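You operate a simulated robot arm through the tools that you are given. There is no shell and no other tool. Be economical: measure what you need, move in short steps, check, and stop when the job is done.

Carry out the task below with a simulated robot arm. There is one attempt and no reset: what you move stays moved.

JOB
Swap the printer's stained pad for the new one, reset the gauge and run one clean.
Fine: new pad from the new side of the grey holder, old one on its used side; drawer shut.

The check looks at the end state, three seconds after you hand in, the way a careful person would. Anything else that was tipped, shoved, dropped, spilled or broken makes it a failure.

ROBOT AND FRAMES
A 7-joint arm with a two-finger parallel gripper, fixed in place. Base frame: the origin is at the foot of the arm, x ahead of it, y to its left, z up; the work surface is at about z = 800. Lengths are in mm, angles in rad, forces in N, time in s.
With the tool pointing down near the work surface it reaches from about 240 to 680 mm from the base axis. Its first joint turns from -1.152 to 1.152 rad. Payload 2.4 kg.
The tool frame sits at the grasp point between the pads (the TCP): z along the fingers, y along the line on which they close. The tips reach 30 mm beyond it. Largest opening 94 mm; finger width 28, thickness 10; the body of the gripper, 50 by 96 mm, starts 55 mm behind the TCP.
Orientation is that of the tool frame in the base frame, as [roll, pitch, yaw] about the fixed x, y, z axes, in that order (R = Rz(yaw) Ry(pitch) Rx(roll)). With the fingers straight down and closing along the base's y, the tool's x points along the base's -x, its y along +y and its z along -z.

CONTROLS
- The arm moves only by the tool send_rows. Its argument "motion" is a list of rows, each a list of 7 numbers: the opening, from 0 (shut) to 1 (fully open), then the shift along the tool's x, y, z in mm, then the turn, a rotation vector about the tool's x, y, z in rad. In form: [[grip, x, y, z, wx, wy, wz], ...]. A call has 1 to 8 rows; each row is the pose to reach, as a shift and turn from the pose commanded when the call began, along the tool's axes at that moment. A row lasts 0.2 s, in which the tool goes at most 50 mm and 0.15 rad; a call with a longer step from one row to the next is refused whole, and so is a gripper value outside its range. Where a pose cannot be reached the arm comes as near as it can. A force on the tool above 70 N (or 10 N above the force at the start of the call, whichever is more), or a blocked arm, ends the call early, and 0.2 s more pass. The fingers move at their own pace (about 153 mm/s each) and stop on an object; they squeeze with about 27 N. The grip force told is the motor's: it shows also when the fingers shut on nothing. Time passes only in rows, and 0.2 s behind the last, so rows that repeat a pose let the fingers close. It gives the time, the measured TCP pose, the force on the tool (base axes), the opening and the grip force at its end, in the units of the frame above (readings bear some noise), with the torque about the TCP (base axes, N m) and any sound that the robot's microphone picked up.
- Cameras (640 x 400 px; columns grow to the right, rows downward): "scene" is fixed at [42.7, 469.6, 1463.4]; the picture's right is [-0.68, -0.73, 0.00], its down [-0.37, 0.34, -0.86] and it looks along [0.63, -0.59, -0.50] (base axes); focal length 317 px, centre (320, 200). "wrist" rides on the gripper at [76, 14, -103] in the tool frame; the picture's right is [-0.18, 0.98, 0.00], its down [-0.75, -0.14, -0.64] and it looks along [-0.63, -0.12, 0.77] (tool axes); focal length 243 px, centre (320, 200). There is no depth. A picture from a camera that has moved, and an enlarged one, comes with that camera's place and axes in the base frame and with its lens. The place of the scene camera against the robot may be out by one fixed shift of up to 18 mm in any direction.
- grab_frame(camera): a new picture of that camera. No time passes.
- close_up(camera, box): a new picture of the part [left, top, right, bottom] of that camera's present view, enlarged. No time passes.
- close_job(): hands the job in; it is judged then, once.

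Go step by step. Nothing tells you positions but the pictures and the camera data: compare them with the known pose of the tool, close in by small moves and look again before you grip or let go. The budget is 120 turns and 76 pictures, counting those below and the enlarged ones. Unless the task says otherwise, let go and move clear before handing in, and close with one line.

The tools are called as name(argument=value, ...) on one line, values as JSON. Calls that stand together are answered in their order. send_rows: Moves the arm, as the interface text tells. Its arguments: {"type":"object","properties":{"motion":{"type":"array"}},"required":["motion"]} The other tools are called the same way: grab_frame (camera) takes a picture; close_up (camera, box) takes an enlarged picture of a part of a camera's view; close_job () hands the job in.

At the start:

```text
clock: 0.0
tool_pos: [406.6, -74.7, 1240.4]
tool_rot: [3.141, 0.0, -3.141]
contact_force: [0.2, 0.0, -0.2]
moment: [0.03, -0.04, -0.01]
width: 94.0
grip_force: 0.2
```

scene: 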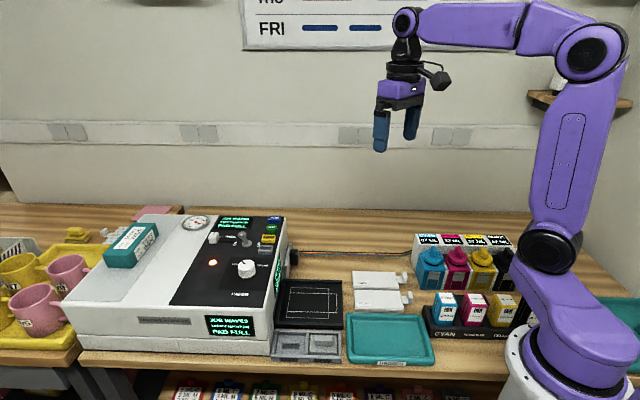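
wrist: 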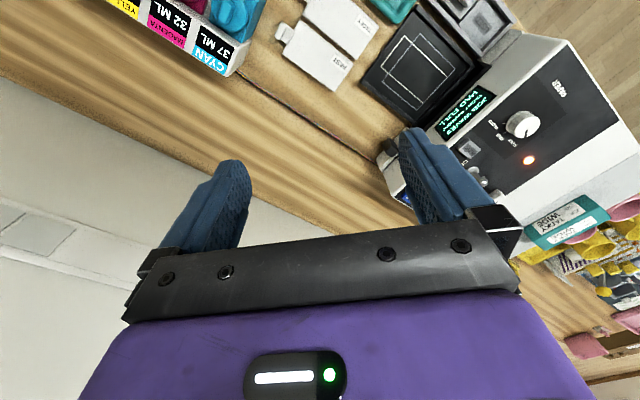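

I see a printer on the left with a display reading "PAD FULL", a black tray, a grey holder, and a teal tray. I'll enlarge the key parts first.

close_up(camera="scene", box=[170, 200, 300, 281])

close_up(camera="scene", box=[180, 260, 350, 366])

close_up(camera="scene", box=[260, 250, 440, 370])

close_up(camera="wrist", box=[360, 0, 640, 200])

```text
4.92 times, centred on (235, 240) of scene
camera zoom: at [42.7, 469.6, 1463.4], right [-0.68, -0.73, 0.0], down [-0.37, 0.34, -0.86], along [0.63, -0.59, -0.5], focal length 1562 px, centre (738, 1)
```

zoom: 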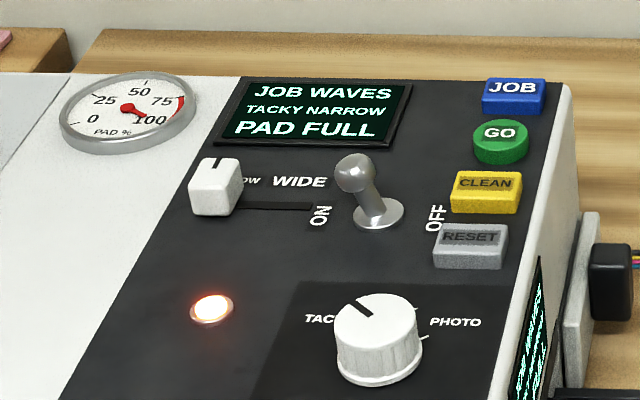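

```text
3.76 times, centred on (265, 313) of scene
camera zoom: at [42.7, 469.6, 1463.4], right [-0.68, -0.73, 0.0], down [-0.37, 0.34, -0.86], along [0.63, -0.59, -0.5], focal length 1194 px, centre (527, -225)
```

zoom: 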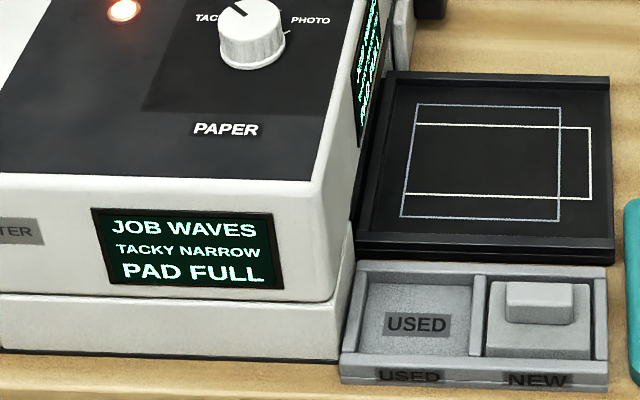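

```text
3.33 times, centred on (350, 310) of scene
camera zoom: at [42.7, 469.6, 1463.4], right [-0.68, -0.73, 0.0], down [-0.37, 0.34, -0.86], along [0.63, -0.59, -0.5], focal length 1057 px, centre (220, -167)
```

zoom: 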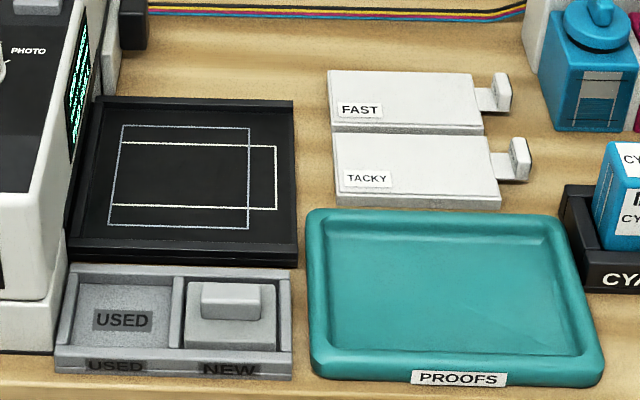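

```text
2.00 times, centred on (500, 100) of wrist
camera zoom: at [329.8, -61.2, 1343.1], right [0.18, 0.98, 0.0], down [0.75, -0.14, 0.64], along [0.63, -0.12, -0.77], focal length 485 px, centre (-40, 400)
```

zoom: 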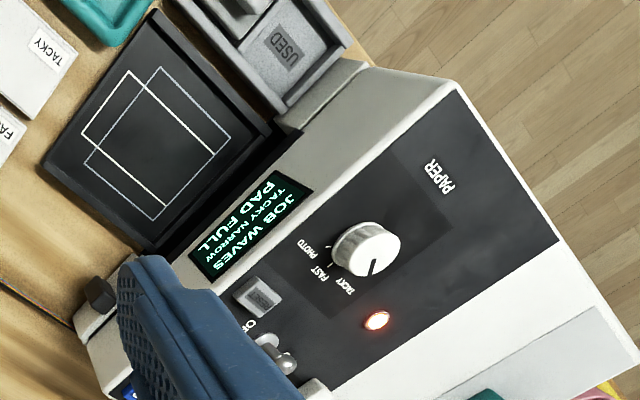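

The stained pad and its drawer aren't visible yet. I'll look at the printer's front and left top.

close_up(camera="scene", box=[60, 200, 280, 360])

close_up(camera="scene", box=[260, 220, 350, 290])

close_up(camera="scene", box=[0, 190, 200, 350])

```text
2.50 times, centred on (170, 280) of scene
camera zoom: at [42.7, 469.6, 1463.4], right [-0.68, -0.73, 0.0], down [-0.37, 0.34, -0.86], along [0.63, -0.59, -0.5], focal length 793 px, centre (695, 0)
```

zoom: 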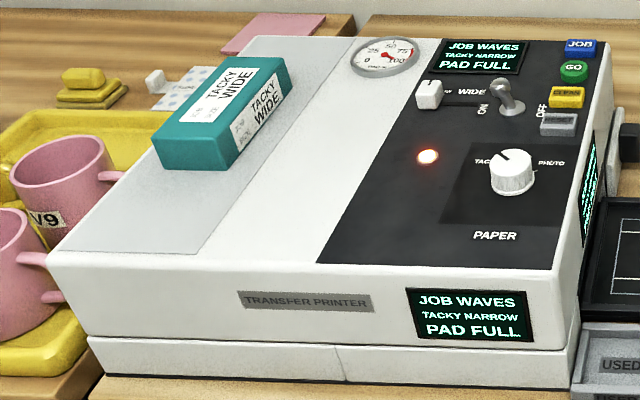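

```text
5.71 times, centred on (305, 255) of scene
camera zoom: at [42.7, 469.6, 1463.4], right [-0.68, -0.73, 0.0], down [-0.37, 0.34, -0.86], along [0.63, -0.59, -0.5], focal length 1812 px, centre (406, -114)
```

zoom: 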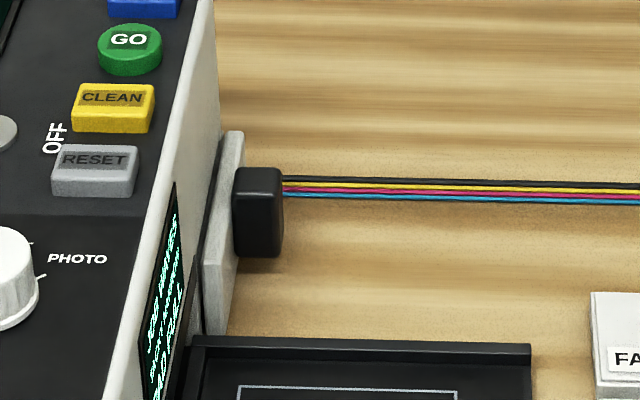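

```text
2.50 times, centred on (100, 270) of scene
camera zoom: at [42.7, 469.6, 1463.4], right [-0.68, -0.73, 0.0], down [-0.37, 0.34, -0.86], along [0.63, -0.59, -0.5], focal length 793 px, centre (870, 25)
```

zoom: 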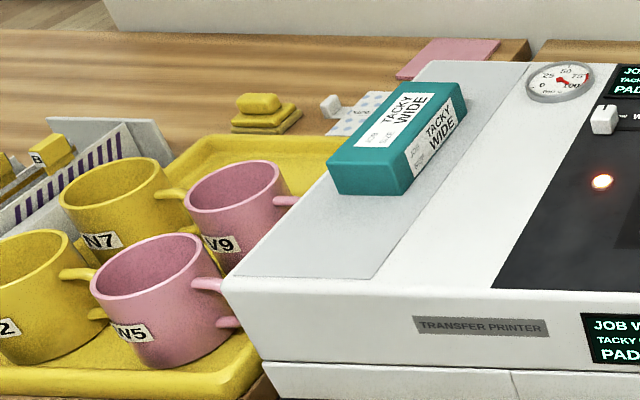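

Printer geometry: it is turned about 45° to the base, with its front facing the scene camera and its near corner at about (450, 243). I'll move the wrist camera round to look at the front.

send_rows(motion=[[1, 6, 47, 8, 0, 0, 0.1], [1, 13, 95, 15, 0, 0, 0.2], [1, 20, 142, 22, 0, 0, 0.3], [1, 26, 190, 30, 0, 0, 0.4], [1, 32, 237, 38, 0, 0, 0.5], [1, 39, 285, 45, 0, 0, 0.6], [1, 45, 332, 52, 0, 0, 0.7], [1, 52, 380, 60, 0, 0, 0.785]])

```text
clock: 1.8
tool_pos: [354.9, 306.9, 1180.5]
tool_rot: [3.141, 0.0, 2.354]
contact_force: [0.2, 0.5, 0.1]
moment: [-0.02, -0.02, 0.02]
width: 94.1
grip_force: 0.0
```

The arm is in front of the printer and above it. I'll lower it and look.

send_rows(motion=[[1, 12, 0, 45, 0, 0, 0], [1, 24, 0, 90, 0, 0, 0], [1, 36, 0, 135, 0, 0, 0], [1, 48, 0, 180, 0, 0, 0], [1, 60, 0, 220, 0, 0, 0]])

grab_frame(camera="wrist")

```text
clock: 3.0
tool_pos: [312.7, 347.0, 960.1]
tool_rot: [-3.141, -0.001, 2.356]
contact_force: [-0.9, 0.3, 0.4]
moment: [0.02, 0.0, 0.0]
width: 94.0
grip_force: 0.0
```

```text
66 pictures are left
camera wrist: at [268.7, 410.2, 1061.8], right [0.83, 0.56, 0.0], down [0.43, -0.63, 0.64], along [0.36, -0.53, -0.77], focal length 243 px, centre (320, 200)
```

wrist: 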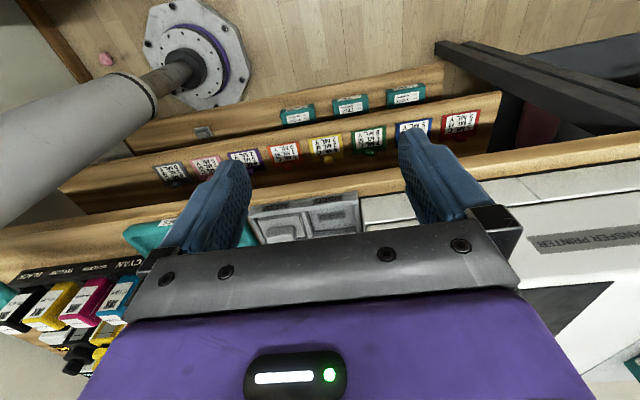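

The wrist picture is upside down and mostly looks downward. I'll enlarge the printer's front strip.

close_up(camera="wrist", box=[440, 130, 640, 255])

close_up(camera="scene", box=[75, 325, 275, 370])

```text
3.20 times, centred on (540, 192) of wrist
camera zoom: at [268.7, 410.2, 1061.8], right [0.83, 0.56, 0.0], down [0.43, -0.63, 0.64], along [0.36, -0.53, -0.77], focal length 776 px, centre (-384, 224)
```

zoom: 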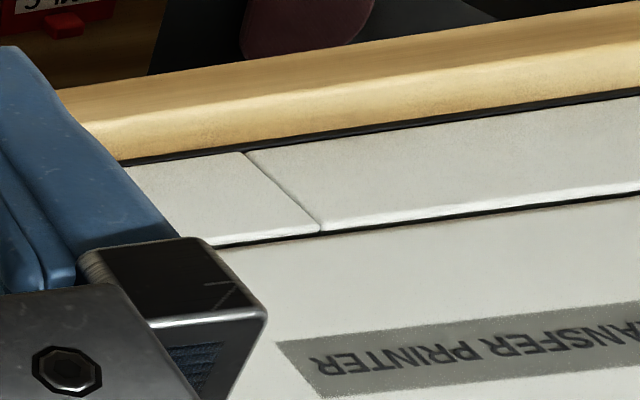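

```text
3.20 times, centred on (175, 348) of scene
camera zoom: at [42.7, 469.6, 1463.4], right [-0.68, -0.73, 0.0], down [-0.37, 0.34, -0.86], along [0.63, -0.59, -0.5], focal length 1015 px, centre (784, -272)
```

zoom: 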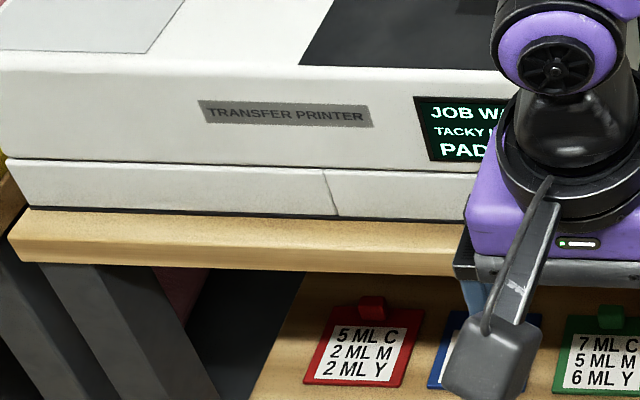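

The base has a seam in front, and on the printer's right side there is a grey plate with a black block that may be the drawer with its handle. I'll swing around to view that side.

send_rows(motion=[[1, 0, 0, -48, 0, 0, -0.14], [1, -20, -14, -90, 0, 0, -0.28], [1, -58, -40, -105, 0, 0, -0.42], [1, -96, -65, -115, 0, 0, -0.56], [1, -134, -90, -125, 0, 0, -0.7], [1, -172, -116, -135, 0, 0, -0.84], [1, -210, -142, -140, 0, 0, -0.98], [1, -248, -168, -140, 0, 0, -1.12]])

```text
clock: 4.8
tool_pos: [369.5, 54.5, 1101.5]
tool_rot: [3.141, 0.0, -2.806]
contact_force: [-1.0, 0.2, -0.1]
moment: [0.0, 0.01, -0.03]
width: 93.9
grip_force: 0.1
```

Continuing the swing.

send_rows(motion=[[1, 8, -46, 10, 0, 0, -0.12], [1, 16, -92, 20, 0, 0, -0.24], [1, 25, -138, 30, 0, 0, -0.36], [1, 33, -185, 40, 0, 0, -0.45]])

send_rows(motion=[[1, 0, 0, 0, 0, -0.14, 0], [1, 0, 0, 0, 0, -0.28, 0], [1, 0, 0, 0, 0, -0.42, 0]])

grab_frame(camera="wrist")

```text
clock: 5.8
tool_pos: [398.9, -130.5, 1060.0]
tool_rot: [3.141, -0.001, -2.356]
contact_force: [0.0, 0.1, 1.0]
moment: [0.0, 0.02, 0.01]
width: 93.7
grip_force: 0.1
```

```text
clock: 6.6
tool_pos: [399.0, -131.2, 1061.4]
tool_rot: [-3.14, 0.423, -2.356]
contact_force: [-0.4, -0.4, -0.1]
moment: [-0.02, 0.0, 0.04]
width: 93.9
grip_force: 0.0
```

```text
63 pictures are left
camera wrist: at [309.2, -200.7, 1122.8], right [-0.58, 0.81, 0.07], down [0.4, 0.2, 0.89], along [0.71, 0.54, -0.44], focal length 243 px, centre (320, 200)
```

wrist: 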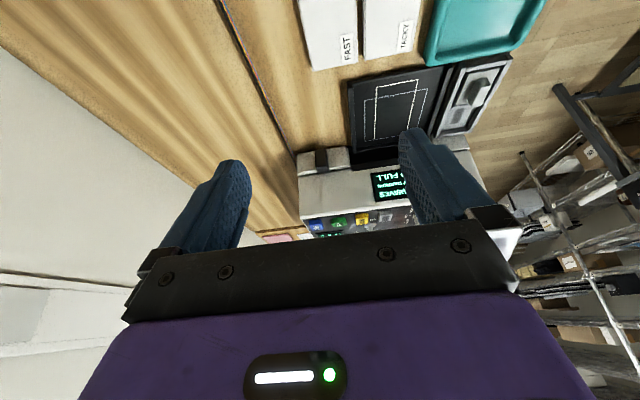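

close_up(camera="wrist", box=[280, 60, 520, 240])

```text
2.22 times, centred on (400, 150) of wrist
camera zoom: at [309.2, -200.7, 1122.8], right [-0.58, 0.81, 0.07], down [0.4, 0.2, 0.89], along [0.71, 0.54, -0.44], focal length 539 px, centre (142, 311)
```

zoom: 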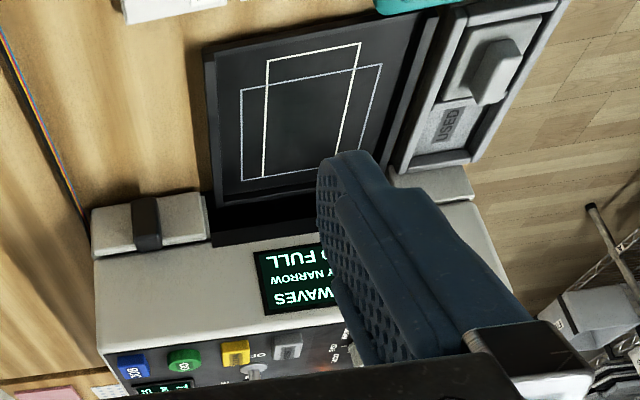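

The black block is a vertical handle on a light-grey drawer front at about (610, 39, 850), which pulls toward (-0.7, -0.7). I'll go in closer for a better look.

send_rows(motion=[[1, -26, -4, 32, 0, 0, 0], [1, -52, -9, 64, 0, 0, 0], [1, -78, -13, 96, 0, 0, 0], [1, -104, -18, 128, 0, 0, 0], [1, -130, -22, 159, 0, 0, 0]])

grab_frame(camera="wrist")

```text
clock: 7.8
tool_pos: [544.3, -15.3, 970.6]
tool_rot: [3.14, 0.418, -2.357]
contact_force: [-0.4, 0.7, 0.7]
moment: [-0.02, -0.01, -0.03]
width: 94.0
grip_force: 0.0
```

```text
61 pictures are left
camera wrist: at [454.8, -84.9, 1031.8], right [-0.58, 0.81, 0.07], down [0.4, 0.2, 0.89], along [0.71, 0.54, -0.44], focal length 243 px, centre (320, 200)
```

wrist: 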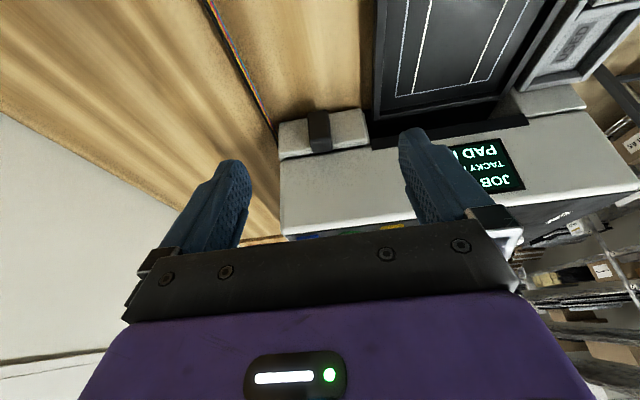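

close_up(camera="wrist", box=[250, 80, 410, 180])

```text
4.00 times, centred on (330, 130) of wrist
camera zoom: at [454.8, -84.9, 1031.8], right [-0.58, 0.81, 0.07], down [0.4, 0.2, 0.89], along [0.71, 0.54, -0.44], focal length 970 px, centre (280, 480)
```

zoom: 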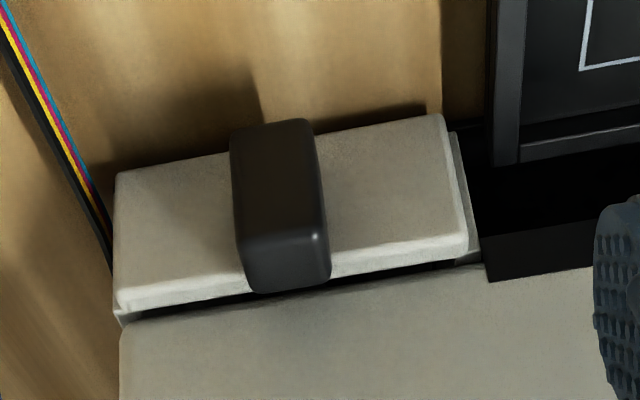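

The handle is clearly a vertical block about 22 mm wide, on a panel about 90 mm wide. I'll lower the camera to triangulate its position.

send_rows(motion=[[1, 13, 0, 30, 0, 0, 0], [1, 27, 0, 59, 0, 0, 0]])

close_up(camera="wrist", box=[240, 110, 420, 222])

close_up(camera="scene", box=[220, 190, 380, 290])

```text
clock: 8.4
tool_pos: [542.1, -16.7, 904.7]
tool_rot: [3.141, 0.42, -2.357]
contact_force: [0.7, 0.4, 0.5]
moment: [0.0, -0.01, -0.02]
width: 94.0
grip_force: 0.0
```

```text
3.56 times, centred on (330, 166) of wrist
camera zoom: at [453.1, -86.3, 966.7], right [-0.58, 0.81, 0.07], down [0.4, 0.2, 0.89], along [0.71, 0.54, -0.44], focal length 863 px, centre (284, 321)
```

zoom: 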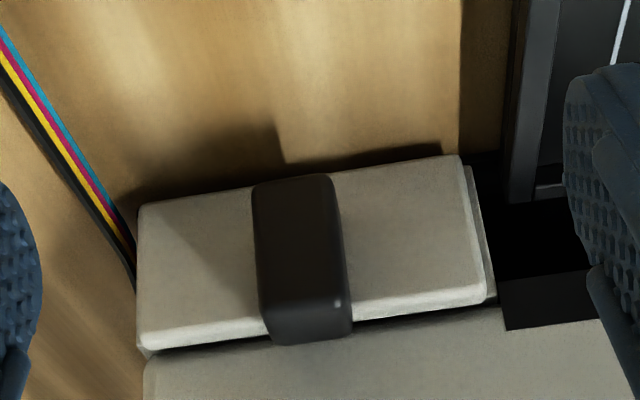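

```text
4.00 times, centred on (300, 240) of scene
camera zoom: at [42.7, 469.6, 1463.4], right [-0.68, -0.73, 0.0], down [-0.37, 0.34, -0.86], along [0.63, -0.59, -0.5], focal length 1269 px, centre (400, 40)
```

zoom: 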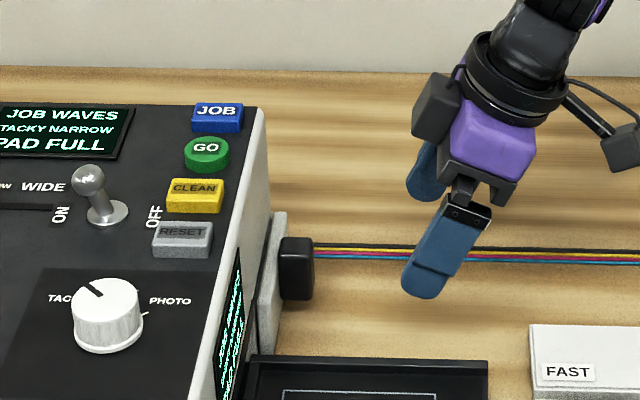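

The handle is 21 mm wide, spans z 820–865 and sits centred at about (611, 38). I'll reduce the tilt, narrow the opening and move above it.

send_rows(motion=[[0.55, -27, -3, 12, 0, 0.07, 0], [0.55, -54, -7, 24, 0, 0.14, 0], [0.55, -80, -10, 36, 0, 0.2, 0]])

close_up(camera="wrist", box=[180, 20, 460, 195])

close_up(camera="scene", box=[220, 190, 380, 290])

```text
clock: 9.2
tool_pos: [612.2, 36.1, 902.1]
tool_rot: [3.141, 0.221, -2.359]
contact_force: [-0.4, 0.2, 0.1]
moment: [-0.01, 0.0, -0.02]
width: 51.5
grip_force: 0.1
```

```text
2.29 times, centred on (320, 108) of wrist
camera zoom: at [533.9, -22.2, 985.1], right [-0.57, 0.82, 0.04], down [0.52, 0.32, 0.79], along [0.64, 0.47, -0.61], focal length 555 px, centre (320, 411)
```

zoom: 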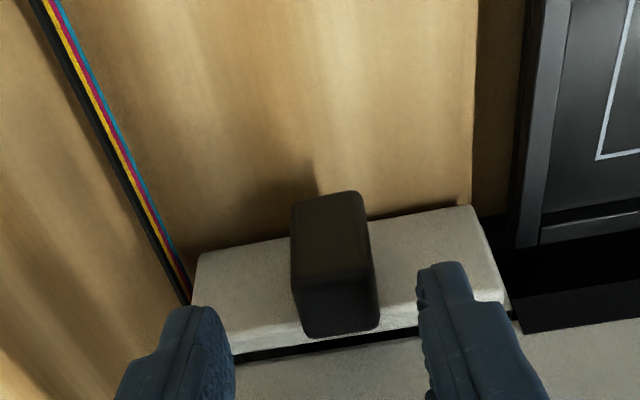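

```text
4.00 times, centred on (300, 240) of scene
camera zoom: at [42.7, 469.6, 1463.4], right [-0.68, -0.73, 0.0], down [-0.37, 0.34, -0.86], along [0.63, -0.59, -0.5], focal length 1269 px, centre (400, 40)
```

zoom: 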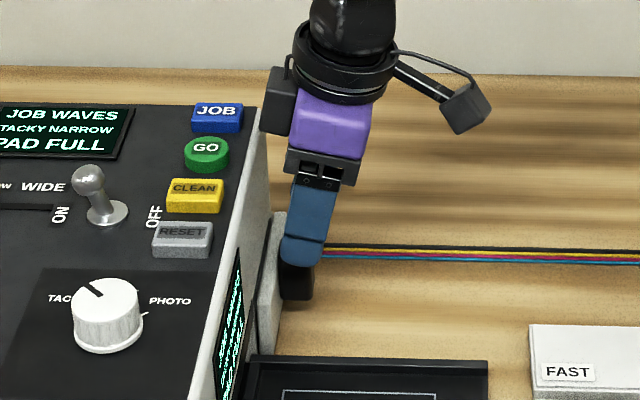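

The fingers straddle the handle with the pad edge very close to the panel. I'll go down with 5 mm of back-off, then close.

send_rows(motion=[[0.55, 9, 0, 22, 0, 0, 0], [0.55, 15.6, 0, 46.7, 0, 0, 0]])

send_rows(motion=[[0, 0, 0, 0, 0, 0, 0], [0, 0, 0, 0, 0, 0, 0]])

close_up(camera="scene", box=[220, 190, 380, 290])

```text
clock: 9.8
tool_pos: [611.4, 33.5, 854.8]
tool_rot: [3.141, 0.219, -2.358]
contact_force: [1.3, 0.3, 1.0]
moment: [0.03, 0.02, -0.01]
width: 51.9
grip_force: 0.0
```

```text
clock: 10.4
tool_pos: [607.8, 37.7, 853.3]
tool_rot: [3.136, 0.215, -2.351]
contact_force: [-23.6, 17.3, 6.7]
moment: [-0.42, -0.22, 0.29]
width: 28.4
grip_force: 45.5
```

```text
4.00 times, centred on (300, 240) of scene
camera zoom: at [41.9, 470.0, 1463.2], right [-0.68, -0.73, 0.0], down [-0.37, 0.34, -0.86], along [0.63, -0.59, -0.5], focal length 1269 px, centre (400, 40)
```

zoom: 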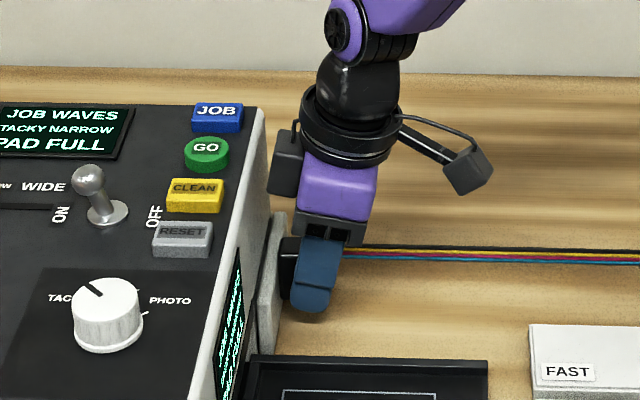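

The handle is gripped, and the sideways force shows I'm about 6 mm off centre. I'll shift +6 along tool y and then pull the drawer out gently.

send_rows(motion=[[0, 0, 6, 0, 0, 0, 0], [0, 10, 6, -2, 0, 0, 0], [0, 24, 6, -5, 0, 0, 0], [0, 39, 6, -9, 0, 0, 0]])

grab_frame(camera="scene")

```text
clock: 11.4
tool_pos: [577.9, 7.8, 853.8]
tool_rot: [-3.141, 0.22, -2.36]
contact_force: [-2.5, 3.0, -17.3]
moment: [-0.38, 0.39, -0.05]
width: 28.3
grip_force: 44.7
```

```text
54 pictures are left
```

scene: 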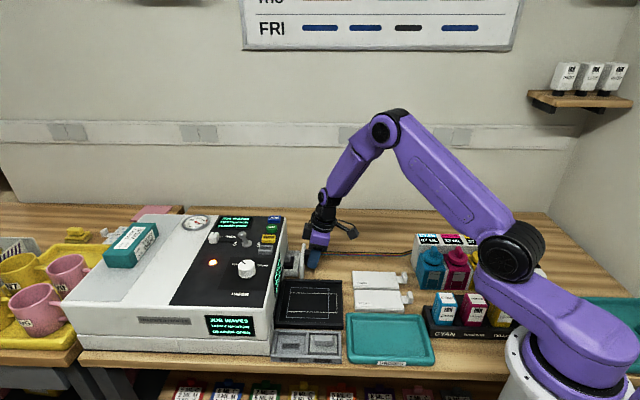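

The drawer is sliding out (about 40 mm) and the display has changed. I'll keep pulling.

send_rows(motion=[[0, 15, 0, -3, 0, 0, 0], [0, 29, 0, -7, 0, 0, 0], [0, 44, 0, -10, 0, 0, 0], [0, 59, 0, -13, 0, 0, 0]])

close_up(camera="scene", box=[220, 200, 380, 300])

```text
clock: 12.4
tool_pos: [534.0, -35.6, 854.3]
tool_rot: [3.141, 0.22, -2.359]
contact_force: [5.2, -5.4, -31.6]
moment: [-0.57, 0.74, -0.06]
width: 28.7
grip_force: 44.5
```

```text
4.00 times, centred on (300, 250) of scene
camera zoom: at [43.4, 469.5, 1463.4], right [-0.68, -0.73, 0.0], down [-0.37, 0.34, -0.86], along [0.63, -0.59, -0.5], focal length 1269 px, centre (400, 0)
```

zoom: 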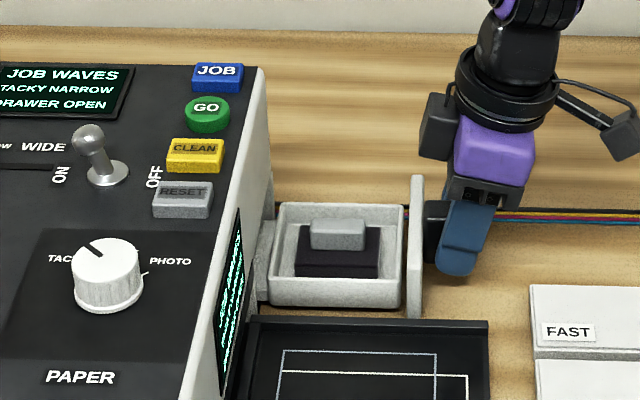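

The drawer is out with the stained pad and its grip block exposed. I'll release and rise straight up.

send_rows(motion=[[0.55, 0, 0, 0, 0, 0, 0], [0.55, 0, 0, 0, 0, 0, 0], [0.55, -10.5, 0, -47, 0, 0, 0], [0.55, -20, 0, -94, 0, 0, 0], [0.55, -30, 0, -141, 0, 0, 0]])

close_up(camera="scene", box=[220, 200, 380, 300])

grab_frame(camera="wrist")

```text
clock: 13.6
tool_pos: [529.1, -33.7, 1000.3]
tool_rot: [3.141, 0.221, -2.358]
contact_force: [0.2, -0.3, 1.0]
moment: [0.01, -0.03, 0.03]
width: 51.8
grip_force: 0.1
```

```text
4.00 times, centred on (300, 250) of scene
camera zoom: at [42.7, 469.6, 1463.4], right [-0.68, -0.73, 0.0], down [-0.37, 0.34, -0.86], along [0.63, -0.59, -0.5], focal length 1269 px, centre (400, 0)
```

zoom: 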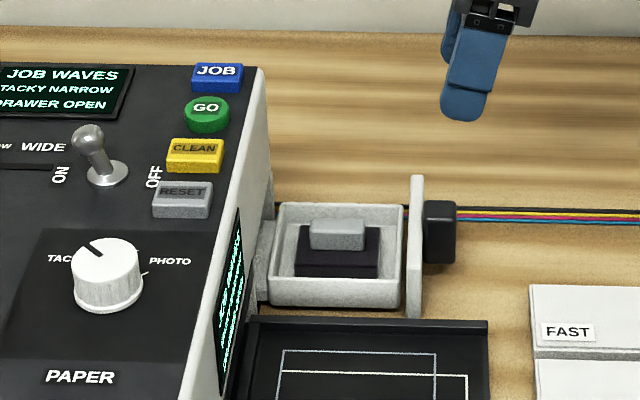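

```text
51 pictures are left
camera wrist: at [451.1, -93.0, 1083.6], right [-0.57, 0.82, 0.04], down [0.52, 0.32, 0.79], along [0.64, 0.47, -0.61], focal length 243 px, centre (320, 200)
```

wrist: 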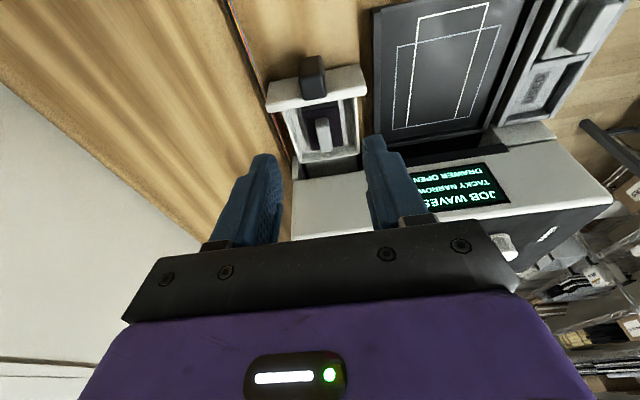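

The pad's grip block runs along the drawer's pull direction, so the present finger orientation suits it. I'll zoom in from the wrist.

close_up(camera="wrist", box=[250, 40, 410, 180])

```text
2.86 times, centred on (330, 110) of wrist
camera zoom: at [451.1, -93.0, 1083.6], right [-0.57, 0.82, 0.04], down [0.52, 0.32, 0.79], along [0.64, 0.47, -0.61], focal length 693 px, centre (291, 457)
```

zoom: 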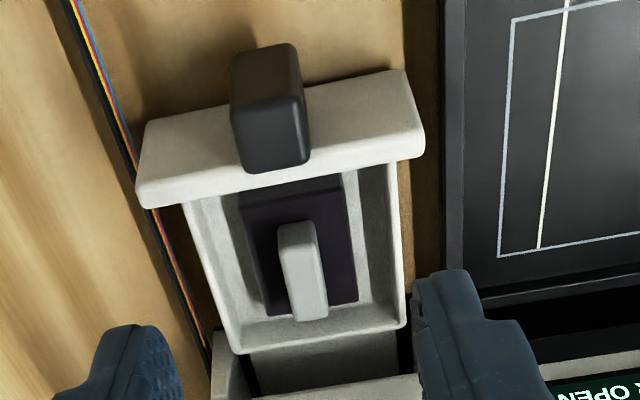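

Two estimates of the block's height disagree (842 vs 860). I'll bring the tool vertical above it for a steeper view.

send_rows(motion=[[0.4, -34, -2, 28, 0, 0.11, 0], [0.4, -69, -5, 56, 0, 0.22, 0]])

close_up(camera="wrist", box=[210, 20, 430, 190])

close_up(camera="scene", box=[230, 200, 350, 275])

```text
clock: 14.2
tool_pos: [592.8, 18.6, 959.9]
tool_rot: [3.141, -0.003, -2.361]
contact_force: [0.5, 0.1, 0.2]
moment: [-0.04, 0.02, -0.01]
width: 37.3
grip_force: 0.2
```

```text
2.35 times, centred on (320, 105) of wrist
camera zoom: at [528.2, -26.6, 1061.8], right [-0.56, 0.83, 0.0], down [0.64, 0.43, 0.64], along [0.53, 0.36, -0.77], focal length 571 px, centre (320, 424)
```

zoom: 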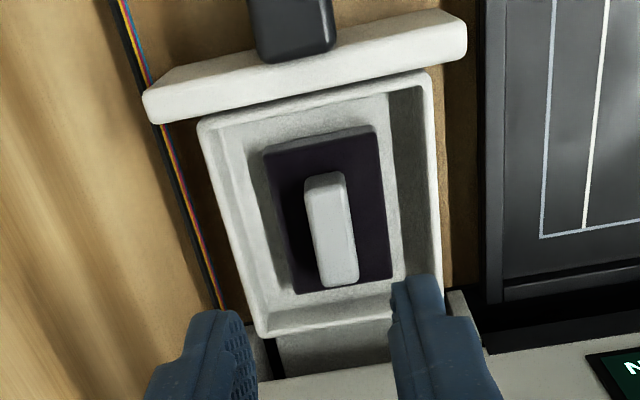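

```text
5.33 times, centred on (290, 238) of scene
camera zoom: at [42.7, 469.5, 1463.4], right [-0.68, -0.73, 0.0], down [-0.37, 0.34, -0.86], along [0.63, -0.59, -0.5], focal length 1692 px, centre (480, 0)
```

zoom: 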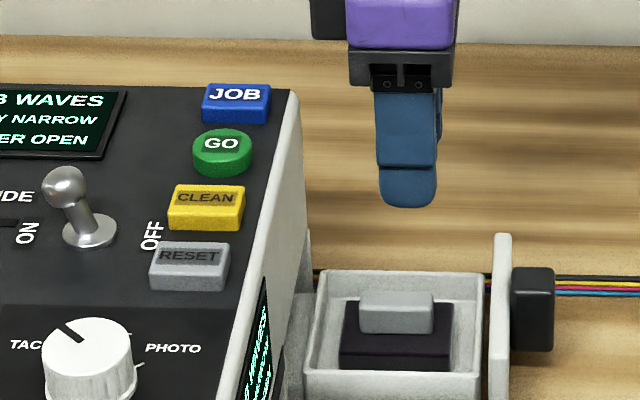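

Triangulation now puts the grip block's top at about z 850, n≈437 along the pull axis. I'll go down over it with a narrow opening, stopping a little high to check.

send_rows(motion=[[0.4, -5, 3, 40, 0, 0, 0], [0.4, -5, 3, 70, 0, 0, 0]])

close_up(camera="wrist", box=[220, 20, 420, 180])

close_up(camera="scene", box=[250, 215, 350, 277])

```text
clock: 14.8
tool_pos: [593.0, 23.6, 889.2]
tool_rot: [3.141, 0.0, -2.359]
contact_force: [0.5, -0.5, 0.2]
moment: [-0.01, 0.03, 0.02]
width: 37.6
grip_force: 0.1
```

```text
2.50 times, centred on (320, 100) of wrist
camera zoom: at [529.5, -21.5, 990.9], right [-0.56, 0.83, 0.0], down [0.63, 0.43, 0.64], along [0.53, 0.36, -0.77], focal length 606 px, centre (320, 450)
```

zoom: 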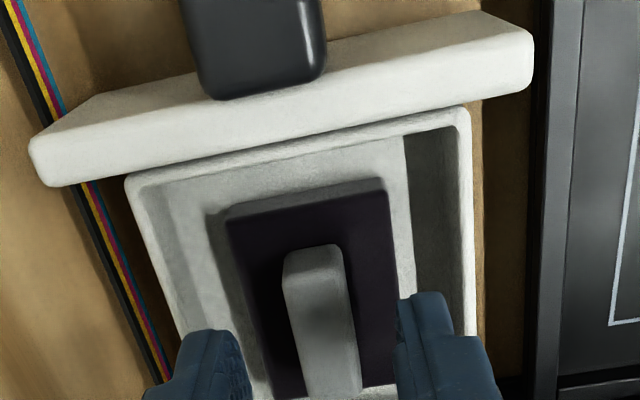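

```text
6.40 times, centred on (300, 246) of scene
camera zoom: at [42.7, 469.6, 1463.4], right [-0.68, -0.73, 0.0], down [-0.37, 0.34, -0.86], along [0.63, -0.59, -0.5], focal length 2030 px, centre (448, -94)
```

zoom: 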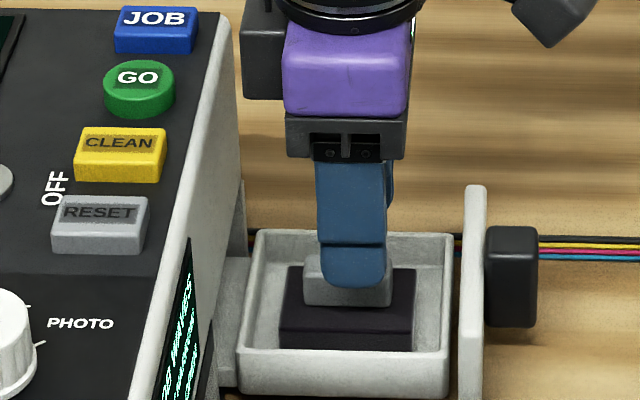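

Well aligned. Descending 22 mm and gripping the block.

send_rows(motion=[[0.4, -2, 0, 12, 0, 0, 0], [0.4, -2, 0, 22, 0, 0, 0], [0, -2, 0, 22, 0, 0, 0], [0, -2, 0, 22, 0, 0, 0]])

close_up(camera="scene", box=[250, 215, 350, 277])

```text
clock: 15.8
tool_pos: [594.4, 25.0, 867.6]
tool_rot: [-3.141, 0.001, -2.357]
contact_force: [0.6, 0.0, -0.6]
moment: [-0.01, -0.02, 0.03]
width: 14.8
grip_force: 27.3
```

```text
6.40 times, centred on (300, 246) of scene
camera zoom: at [42.7, 469.6, 1463.4], right [-0.68, -0.73, 0.0], down [-0.37, 0.34, -0.86], along [0.63, -0.59, -0.5], focal length 2030 px, centre (448, -94)
```

zoom: 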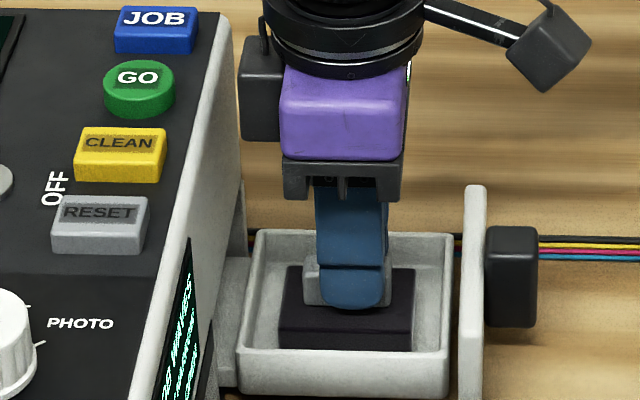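

Gripped (14.8 mm). I'll lift straight up and check that the pad comes along.

send_rows(motion=[[0, 0, 0, -20, 0, 0, 0], [0, 0, 0, -60, 0, 0, 0], [0, 0, 0, -100, 0, 0, 0]])

grab_frame(camera="scene")

grab_frame(camera="wrist")

```text
clock: 16.6
tool_pos: [595.9, 25.3, 966.2]
tool_rot: [3.142, 0.001, -2.358]
contact_force: [0.5, -0.1, -0.1]
moment: [0.05, 0.0, -0.01]
width: 14.6
grip_force: 27.0
```

```text
44 pictures are left
```

scene: 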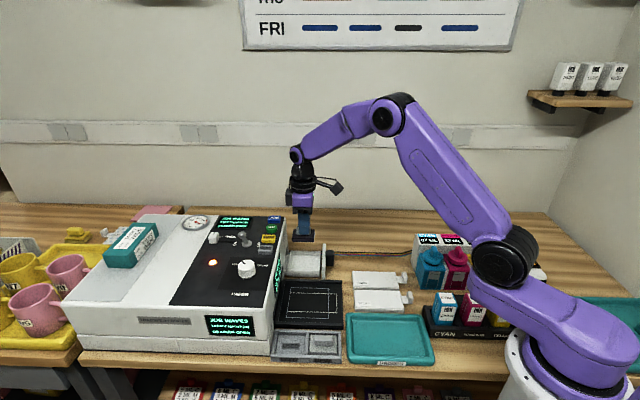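

```text
43 pictures are left
camera wrist: at [530.8, -20.2, 1068.6], right [-0.56, 0.83, 0.0], down [0.63, 0.43, 0.64], along [0.53, 0.36, -0.77], focal length 243 px, centre (320, 200)
```

wrist: 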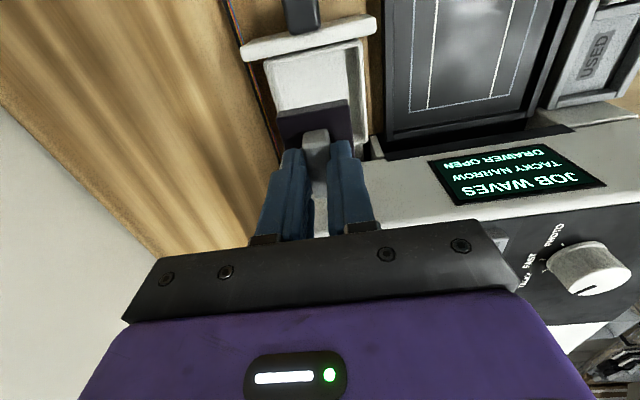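

The stained pad is held. I'll carry it over the black tray toward the grey holder and look from the side.

send_rows(motion=[[0, 20, 10, -14, 0, 0, 0], [0, 39, 50, -14, 0, 0, 0], [0, 39, 92, -14, 0, 0, 0], [0, 39, 133, -14, 0, 0, 0], [0, 39, 173, -14, 0, 0, 0]])

grab_frame(camera="wrist")

```text
clock: 17.8
tool_pos: [446.6, 117.5, 982.8]
tool_rot: [-3.141, -0.001, -2.358]
contact_force: [1.2, 0.5, -0.4]
moment: [-0.02, 0.0, -0.01]
width: 14.6
grip_force: 26.8
```

```text
42 pictures are left
camera wrist: at [380.6, 73.9, 1084.4], right [-0.56, 0.83, 0.0], down [0.63, 0.43, 0.64], along [0.53, 0.36, -0.77], focal length 243 px, centre (320, 200)
```

wrist: 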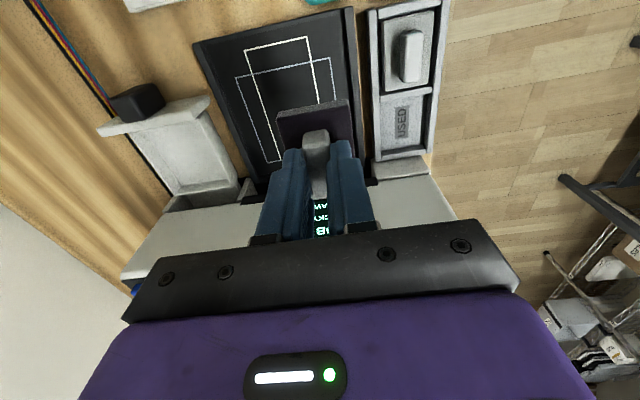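

close_up(camera="wrist", box=[340, 0, 480, 180])

```text
2.22 times, centred on (410, 90) of wrist
camera zoom: at [380.6, 73.9, 1084.4], right [-0.56, 0.83, 0.0], down [0.63, 0.43, 0.64], along [0.53, 0.36, -0.77], focal length 539 px, centre (120, 444)
```

zoom: 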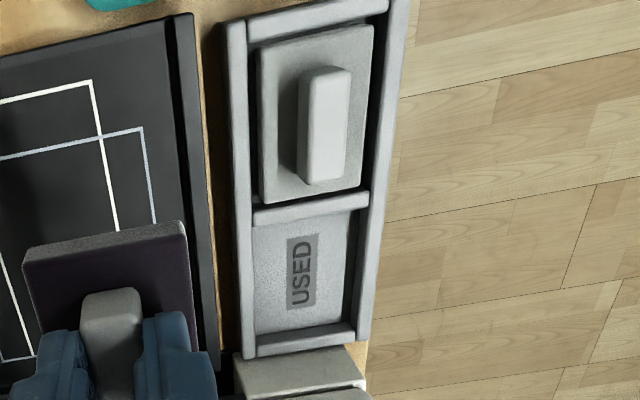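

The USED compartment's centre is at about n 451, f -143. I'll move over it, stay high, and check.

send_rows(motion=[[0, -24, 40, 0, 0, 0, 0], [0, -48, 80, 10, 0, 0, 0], [0, -49, 90, 45, 0, 0, 0], [0, -49, 90, 75, 0, 0, 0]])

close_up(camera="scene", box=[255, 270, 375, 370])

close_up(camera="wrist", box=[220, 20, 420, 180])

```text
clock: 18.8
tool_pos: [416.1, 218.2, 905.4]
tool_rot: [-3.141, 0.002, -2.356]
contact_force: [-0.4, -0.5, -0.2]
moment: [0.0, 0.0, -0.01]
width: 14.8
grip_force: 26.7
```

```text
4.00 times, centred on (315, 320) of scene
camera zoom: at [42.7, 469.6, 1463.4], right [-0.68, -0.73, 0.0], down [-0.37, 0.34, -0.86], along [0.63, -0.59, -0.5], focal length 1269 px, centre (340, -280)
```

zoom: 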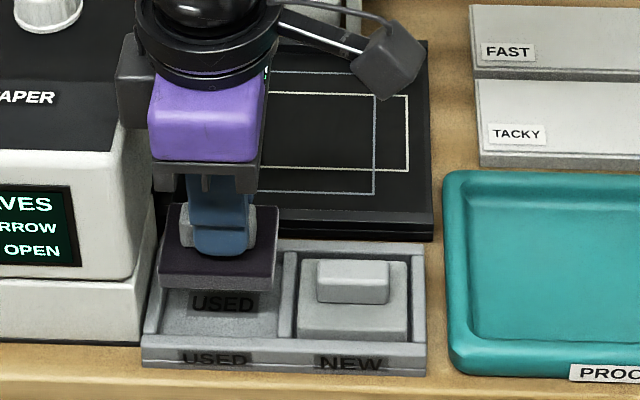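

```text
2.50 times, centred on (320, 100) of wrist
camera zoom: at [351.7, 172.9, 1007.3], right [-0.56, 0.83, 0.0], down [0.63, 0.43, 0.64], along [0.53, 0.36, -0.77], focal length 606 px, centre (320, 450)
```

zoom: 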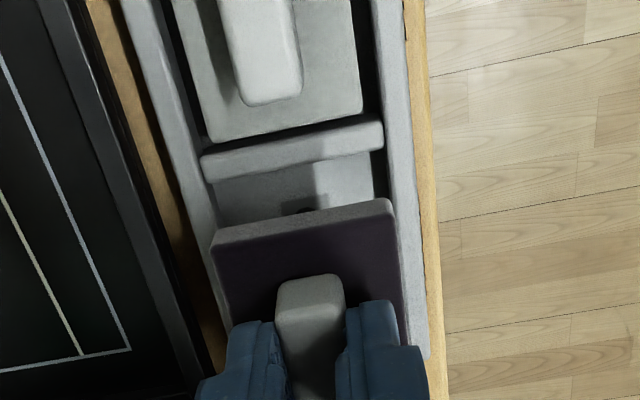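

Pad is aligned over USED. Lowering slowly until contact.

send_rows(motion=[[0, 0, 0, 15, 0, 0, 0], [0, 0, 0, 28, 0, 0, 0], [0, 0, 0, 36, 0, 0, 0], [0, 0, 0, 40, 0, 0, 0]])

close_up(camera="scene", box=[255, 290, 355, 370])

```text
clock: 19.8
tool_pos: [416.3, 218.2, 865.7]
tool_rot: [3.141, -0.001, -2.356]
contact_force: [0.5, 0.0, -1.1]
moment: [-0.01, -0.01, 0.0]
width: 14.6
grip_force: 26.4
```

```text
5.00 times, centred on (305, 330) of scene
camera zoom: at [42.7, 469.6, 1463.4], right [-0.68, -0.73, 0.0], down [-0.37, 0.34, -0.86], along [0.63, -0.59, -0.5], focal length 1586 px, centre (395, -450)
```

zoom: 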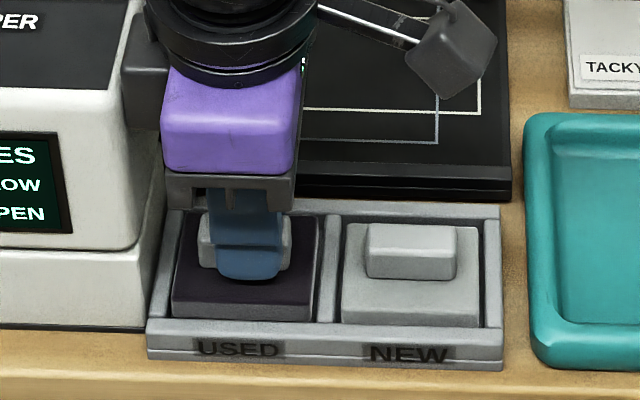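

It's inside the compartment, slightly above the floor. Lowering the last millimetres.

send_rows(motion=[[0, 0, 0, 3, 0, 0, 0], [0, 0, 0, 5, 0, 0, 0]])

send_rows(motion=[[0, 0, 0, 2, 0, 0, 0], [0, 0, 0, 2, 0, 0, 0]])

```text
clock: 20.4
tool_pos: [416.4, 217.3, 860.8]
tool_rot: [-3.142, 0.0, -2.357]
contact_force: [0.4, 0.0, -0.5]
moment: [-0.01, 0.02, -0.03]
width: 14.8
grip_force: 27.3
```

```text
clock: 21.0
tool_pos: [414.8, 217.5, 859.2]
tool_rot: [3.142, 0.001, -2.356]
contact_force: [-0.3, 0.7, -0.9]
moment: [0.03, 0.0, 0.0]
width: 14.6
grip_force: 27.5
```

send_rows(motion=[[0, 0, 0, 1.5, 0, 0, 0], [0, 0, 0, 3, 0, 0, 0]])

close_up(camera="scene", box=[255, 290, 355, 370])

```text
clock: 21.6
tool_pos: [415.4, 217.1, 857.0]
tool_rot: [3.14, 0.003, -2.357]
contact_force: [-7.6, -2.0, 35.2]
moment: [-0.03, 0.19, 0.02]
width: 14.9
grip_force: 27.4
```

```text
5.00 times, centred on (305, 330) of scene
camera zoom: at [42.0, 469.3, 1463.5], right [-0.68, -0.73, 0.0], down [-0.37, 0.34, -0.86], along [0.63, -0.59, -0.5], focal length 1586 px, centre (395, -450)
```

zoom: 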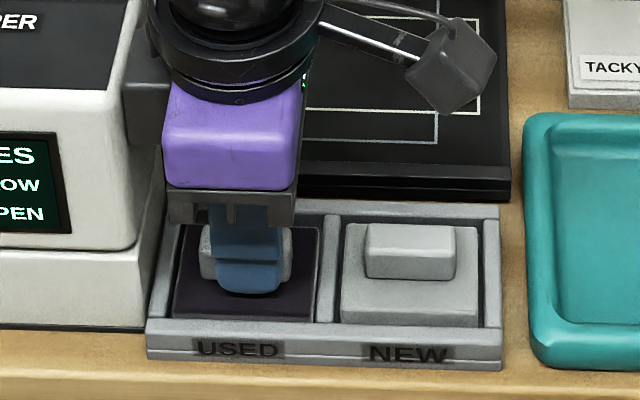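

Seated at TCP z 857. Releasing with a small opening, then rising.

send_rows(motion=[[0, 0, 0, -1.5, 0, 0, 0], [0.3, 0, 0, -1.5, 0, 0, 0], [0.3, 0, 0, -1.5, 0, 0, 0], [0.3, 0, 0, -25, 0, 0, 0], [0.3, 0, 0, -70, 0, 0, 0]])

send_rows(motion=[[0.35, 40, 0, 0, 0, 0, 0], [0.35, 73, 0, 0, 0, 0, 0], [0.35, 73, 0, 20, 0, 0, 0]])

close_up(camera="scene", box=[255, 270, 375, 370])

close_up(camera="wrist", box=[220, 20, 420, 180])

```text
clock: 22.8
tool_pos: [416.8, 220.6, 928.2]
tool_rot: [3.141, 0.0, -2.355]
contact_force: [-0.4, -0.2, 0.3]
moment: [0.02, -0.01, 0.01]
width: 28.4
grip_force: 0.2
```

```text
clock: 23.6
tool_pos: [364.6, 166.6, 907.6]
tool_rot: [-3.141, -0.002, -2.356]
contact_force: [0.8, -1.2, 0.1]
moment: [0.01, -0.02, 0.0]
width: 32.8
grip_force: 0.0
```

```text
4.00 times, centred on (315, 320) of scene
camera zoom: at [42.7, 469.6, 1463.4], right [-0.68, -0.73, 0.0], down [-0.37, 0.34, -0.86], along [0.63, -0.59, -0.5], focal length 1269 px, centre (340, -280)
```

zoom: 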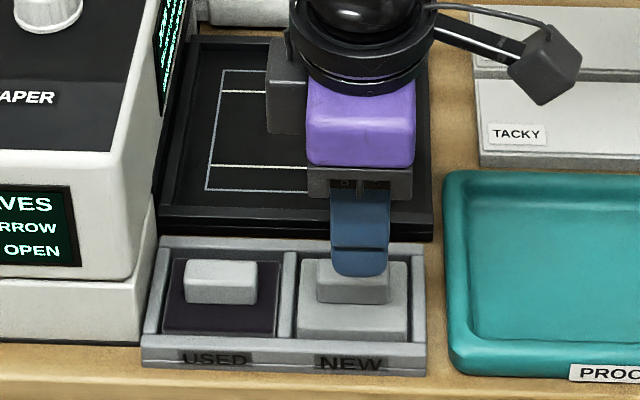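

```text
2.50 times, centred on (320, 100) of wrist
camera zoom: at [299.6, 122.9, 1008.2], right [-0.56, 0.83, 0.0], down [0.63, 0.43, 0.64], along [0.53, 0.36, -0.77], focal length 606 px, centre (320, 450)
```

zoom: 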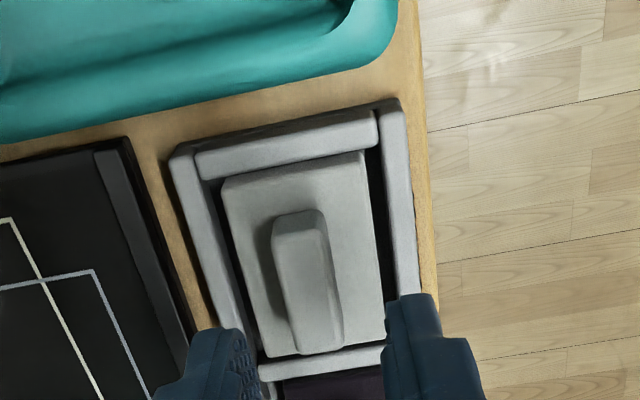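

Old pad sits well in USED. The fingers are over the new pad's block; descending and gripping at the same relative depth.

send_rows(motion=[[0.35, 0, -2, 25, 0, 0, 0], [0.35, 0, -2, 42, 0, 0, 0], [0.35, 0, -2, 49, 0, 0, 0], [0, 0, -2, 49, 0, 0, 0], [0, 0, -2, 49, 0, 0, 0]])

send_rows(motion=[[0, 0, 0, -15, 0, 0, 0], [0, 0, 0, -50, 0, 0, 0], [0, 0, 0, -95, 0, 0, 0], [0, 0, 0, -120, 0, 0, 0]])

close_up(camera="scene", box=[225, 200, 385, 370])

```text
clock: 24.8
tool_pos: [367.7, 165.4, 856.1]
tool_rot: [-3.141, -0.001, -2.359]
contact_force: [1.0, -1.1, 2.3]
moment: [-0.03, 0.02, -0.02]
width: 14.7
grip_force: 26.4
```

```text
clock: 25.8
tool_pos: [366.4, 165.6, 977.6]
tool_rot: [3.141, -0.002, -2.356]
contact_force: [0.3, 0.4, -0.4]
moment: [0.01, 0.0, -0.01]
width: 14.9
grip_force: 27.0
```

```text
2.35 times, centred on (305, 285) of scene
camera zoom: at [42.7, 469.6, 1463.4], right [-0.68, -0.73, 0.0], down [-0.37, 0.34, -0.86], along [0.63, -0.59, -0.5], focal length 746 px, centre (355, 0)
```

zoom: 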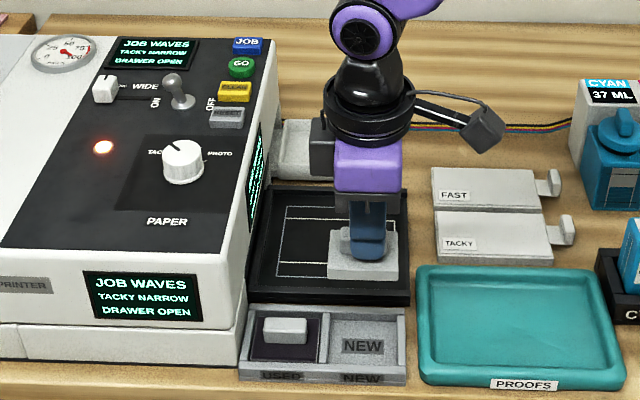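

New pad lifted. Carrying it back over the open drawer.

send_rows(motion=[[0, 0, -45, 0, 0, 0, 0], [0, -10, -90, 0, 0, 0, 0], [0, -24, -135, 0, 0, 0, 0], [0, -40, -180, 0, 0, 0, 0], [0, -55, -223, 0, 0, 0, 0], [0, -62, -260, 0, 0, 0, 0], [0, -62, -260.5, 45, 0, 0, 0]])

close_up(camera="scene", box=[250, 215, 350, 277])

close_up(camera="wrist", box=[220, 20, 420, 180])

```text
clock: 27.4
tool_pos: [596.2, 23.6, 933.6]
tool_rot: [-3.141, -0.001, -2.357]
contact_force: [-0.1, 0.1, 0.0]
moment: [0.0, -0.01, 0.0]
width: 14.8
grip_force: 27.0
```

```text
6.40 times, centred on (300, 246) of scene
camera zoom: at [42.7, 469.6, 1463.4], right [-0.68, -0.73, 0.0], down [-0.37, 0.34, -0.86], along [0.63, -0.59, -0.5], focal length 2030 px, centre (448, -94)
```

zoom: 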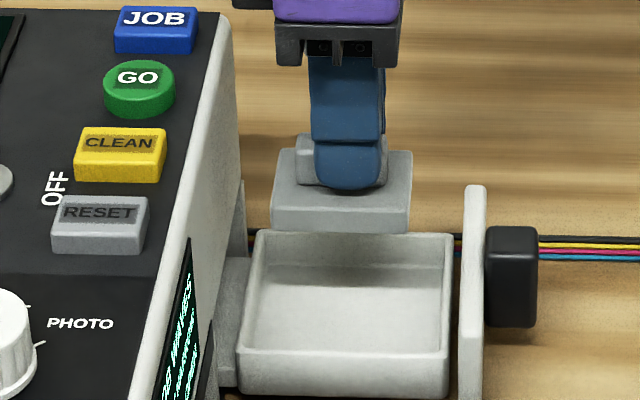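

```text
2.50 times, centred on (320, 100) of wrist
camera zoom: at [531.7, -20.4, 1035.7], right [-0.56, 0.83, 0.0], down [0.63, 0.43, 0.64], along [0.53, 0.36, -0.77], focal length 606 px, centre (320, 450)
```

zoom: 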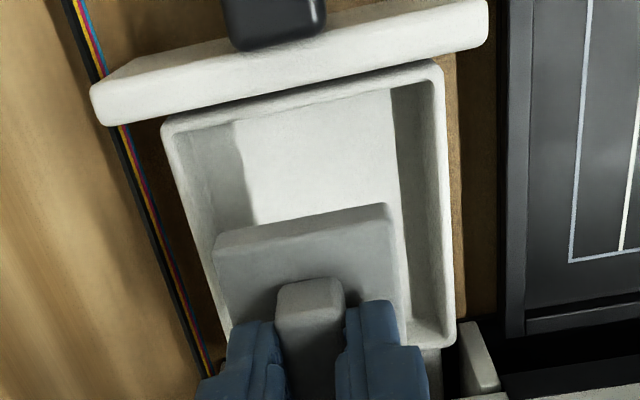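

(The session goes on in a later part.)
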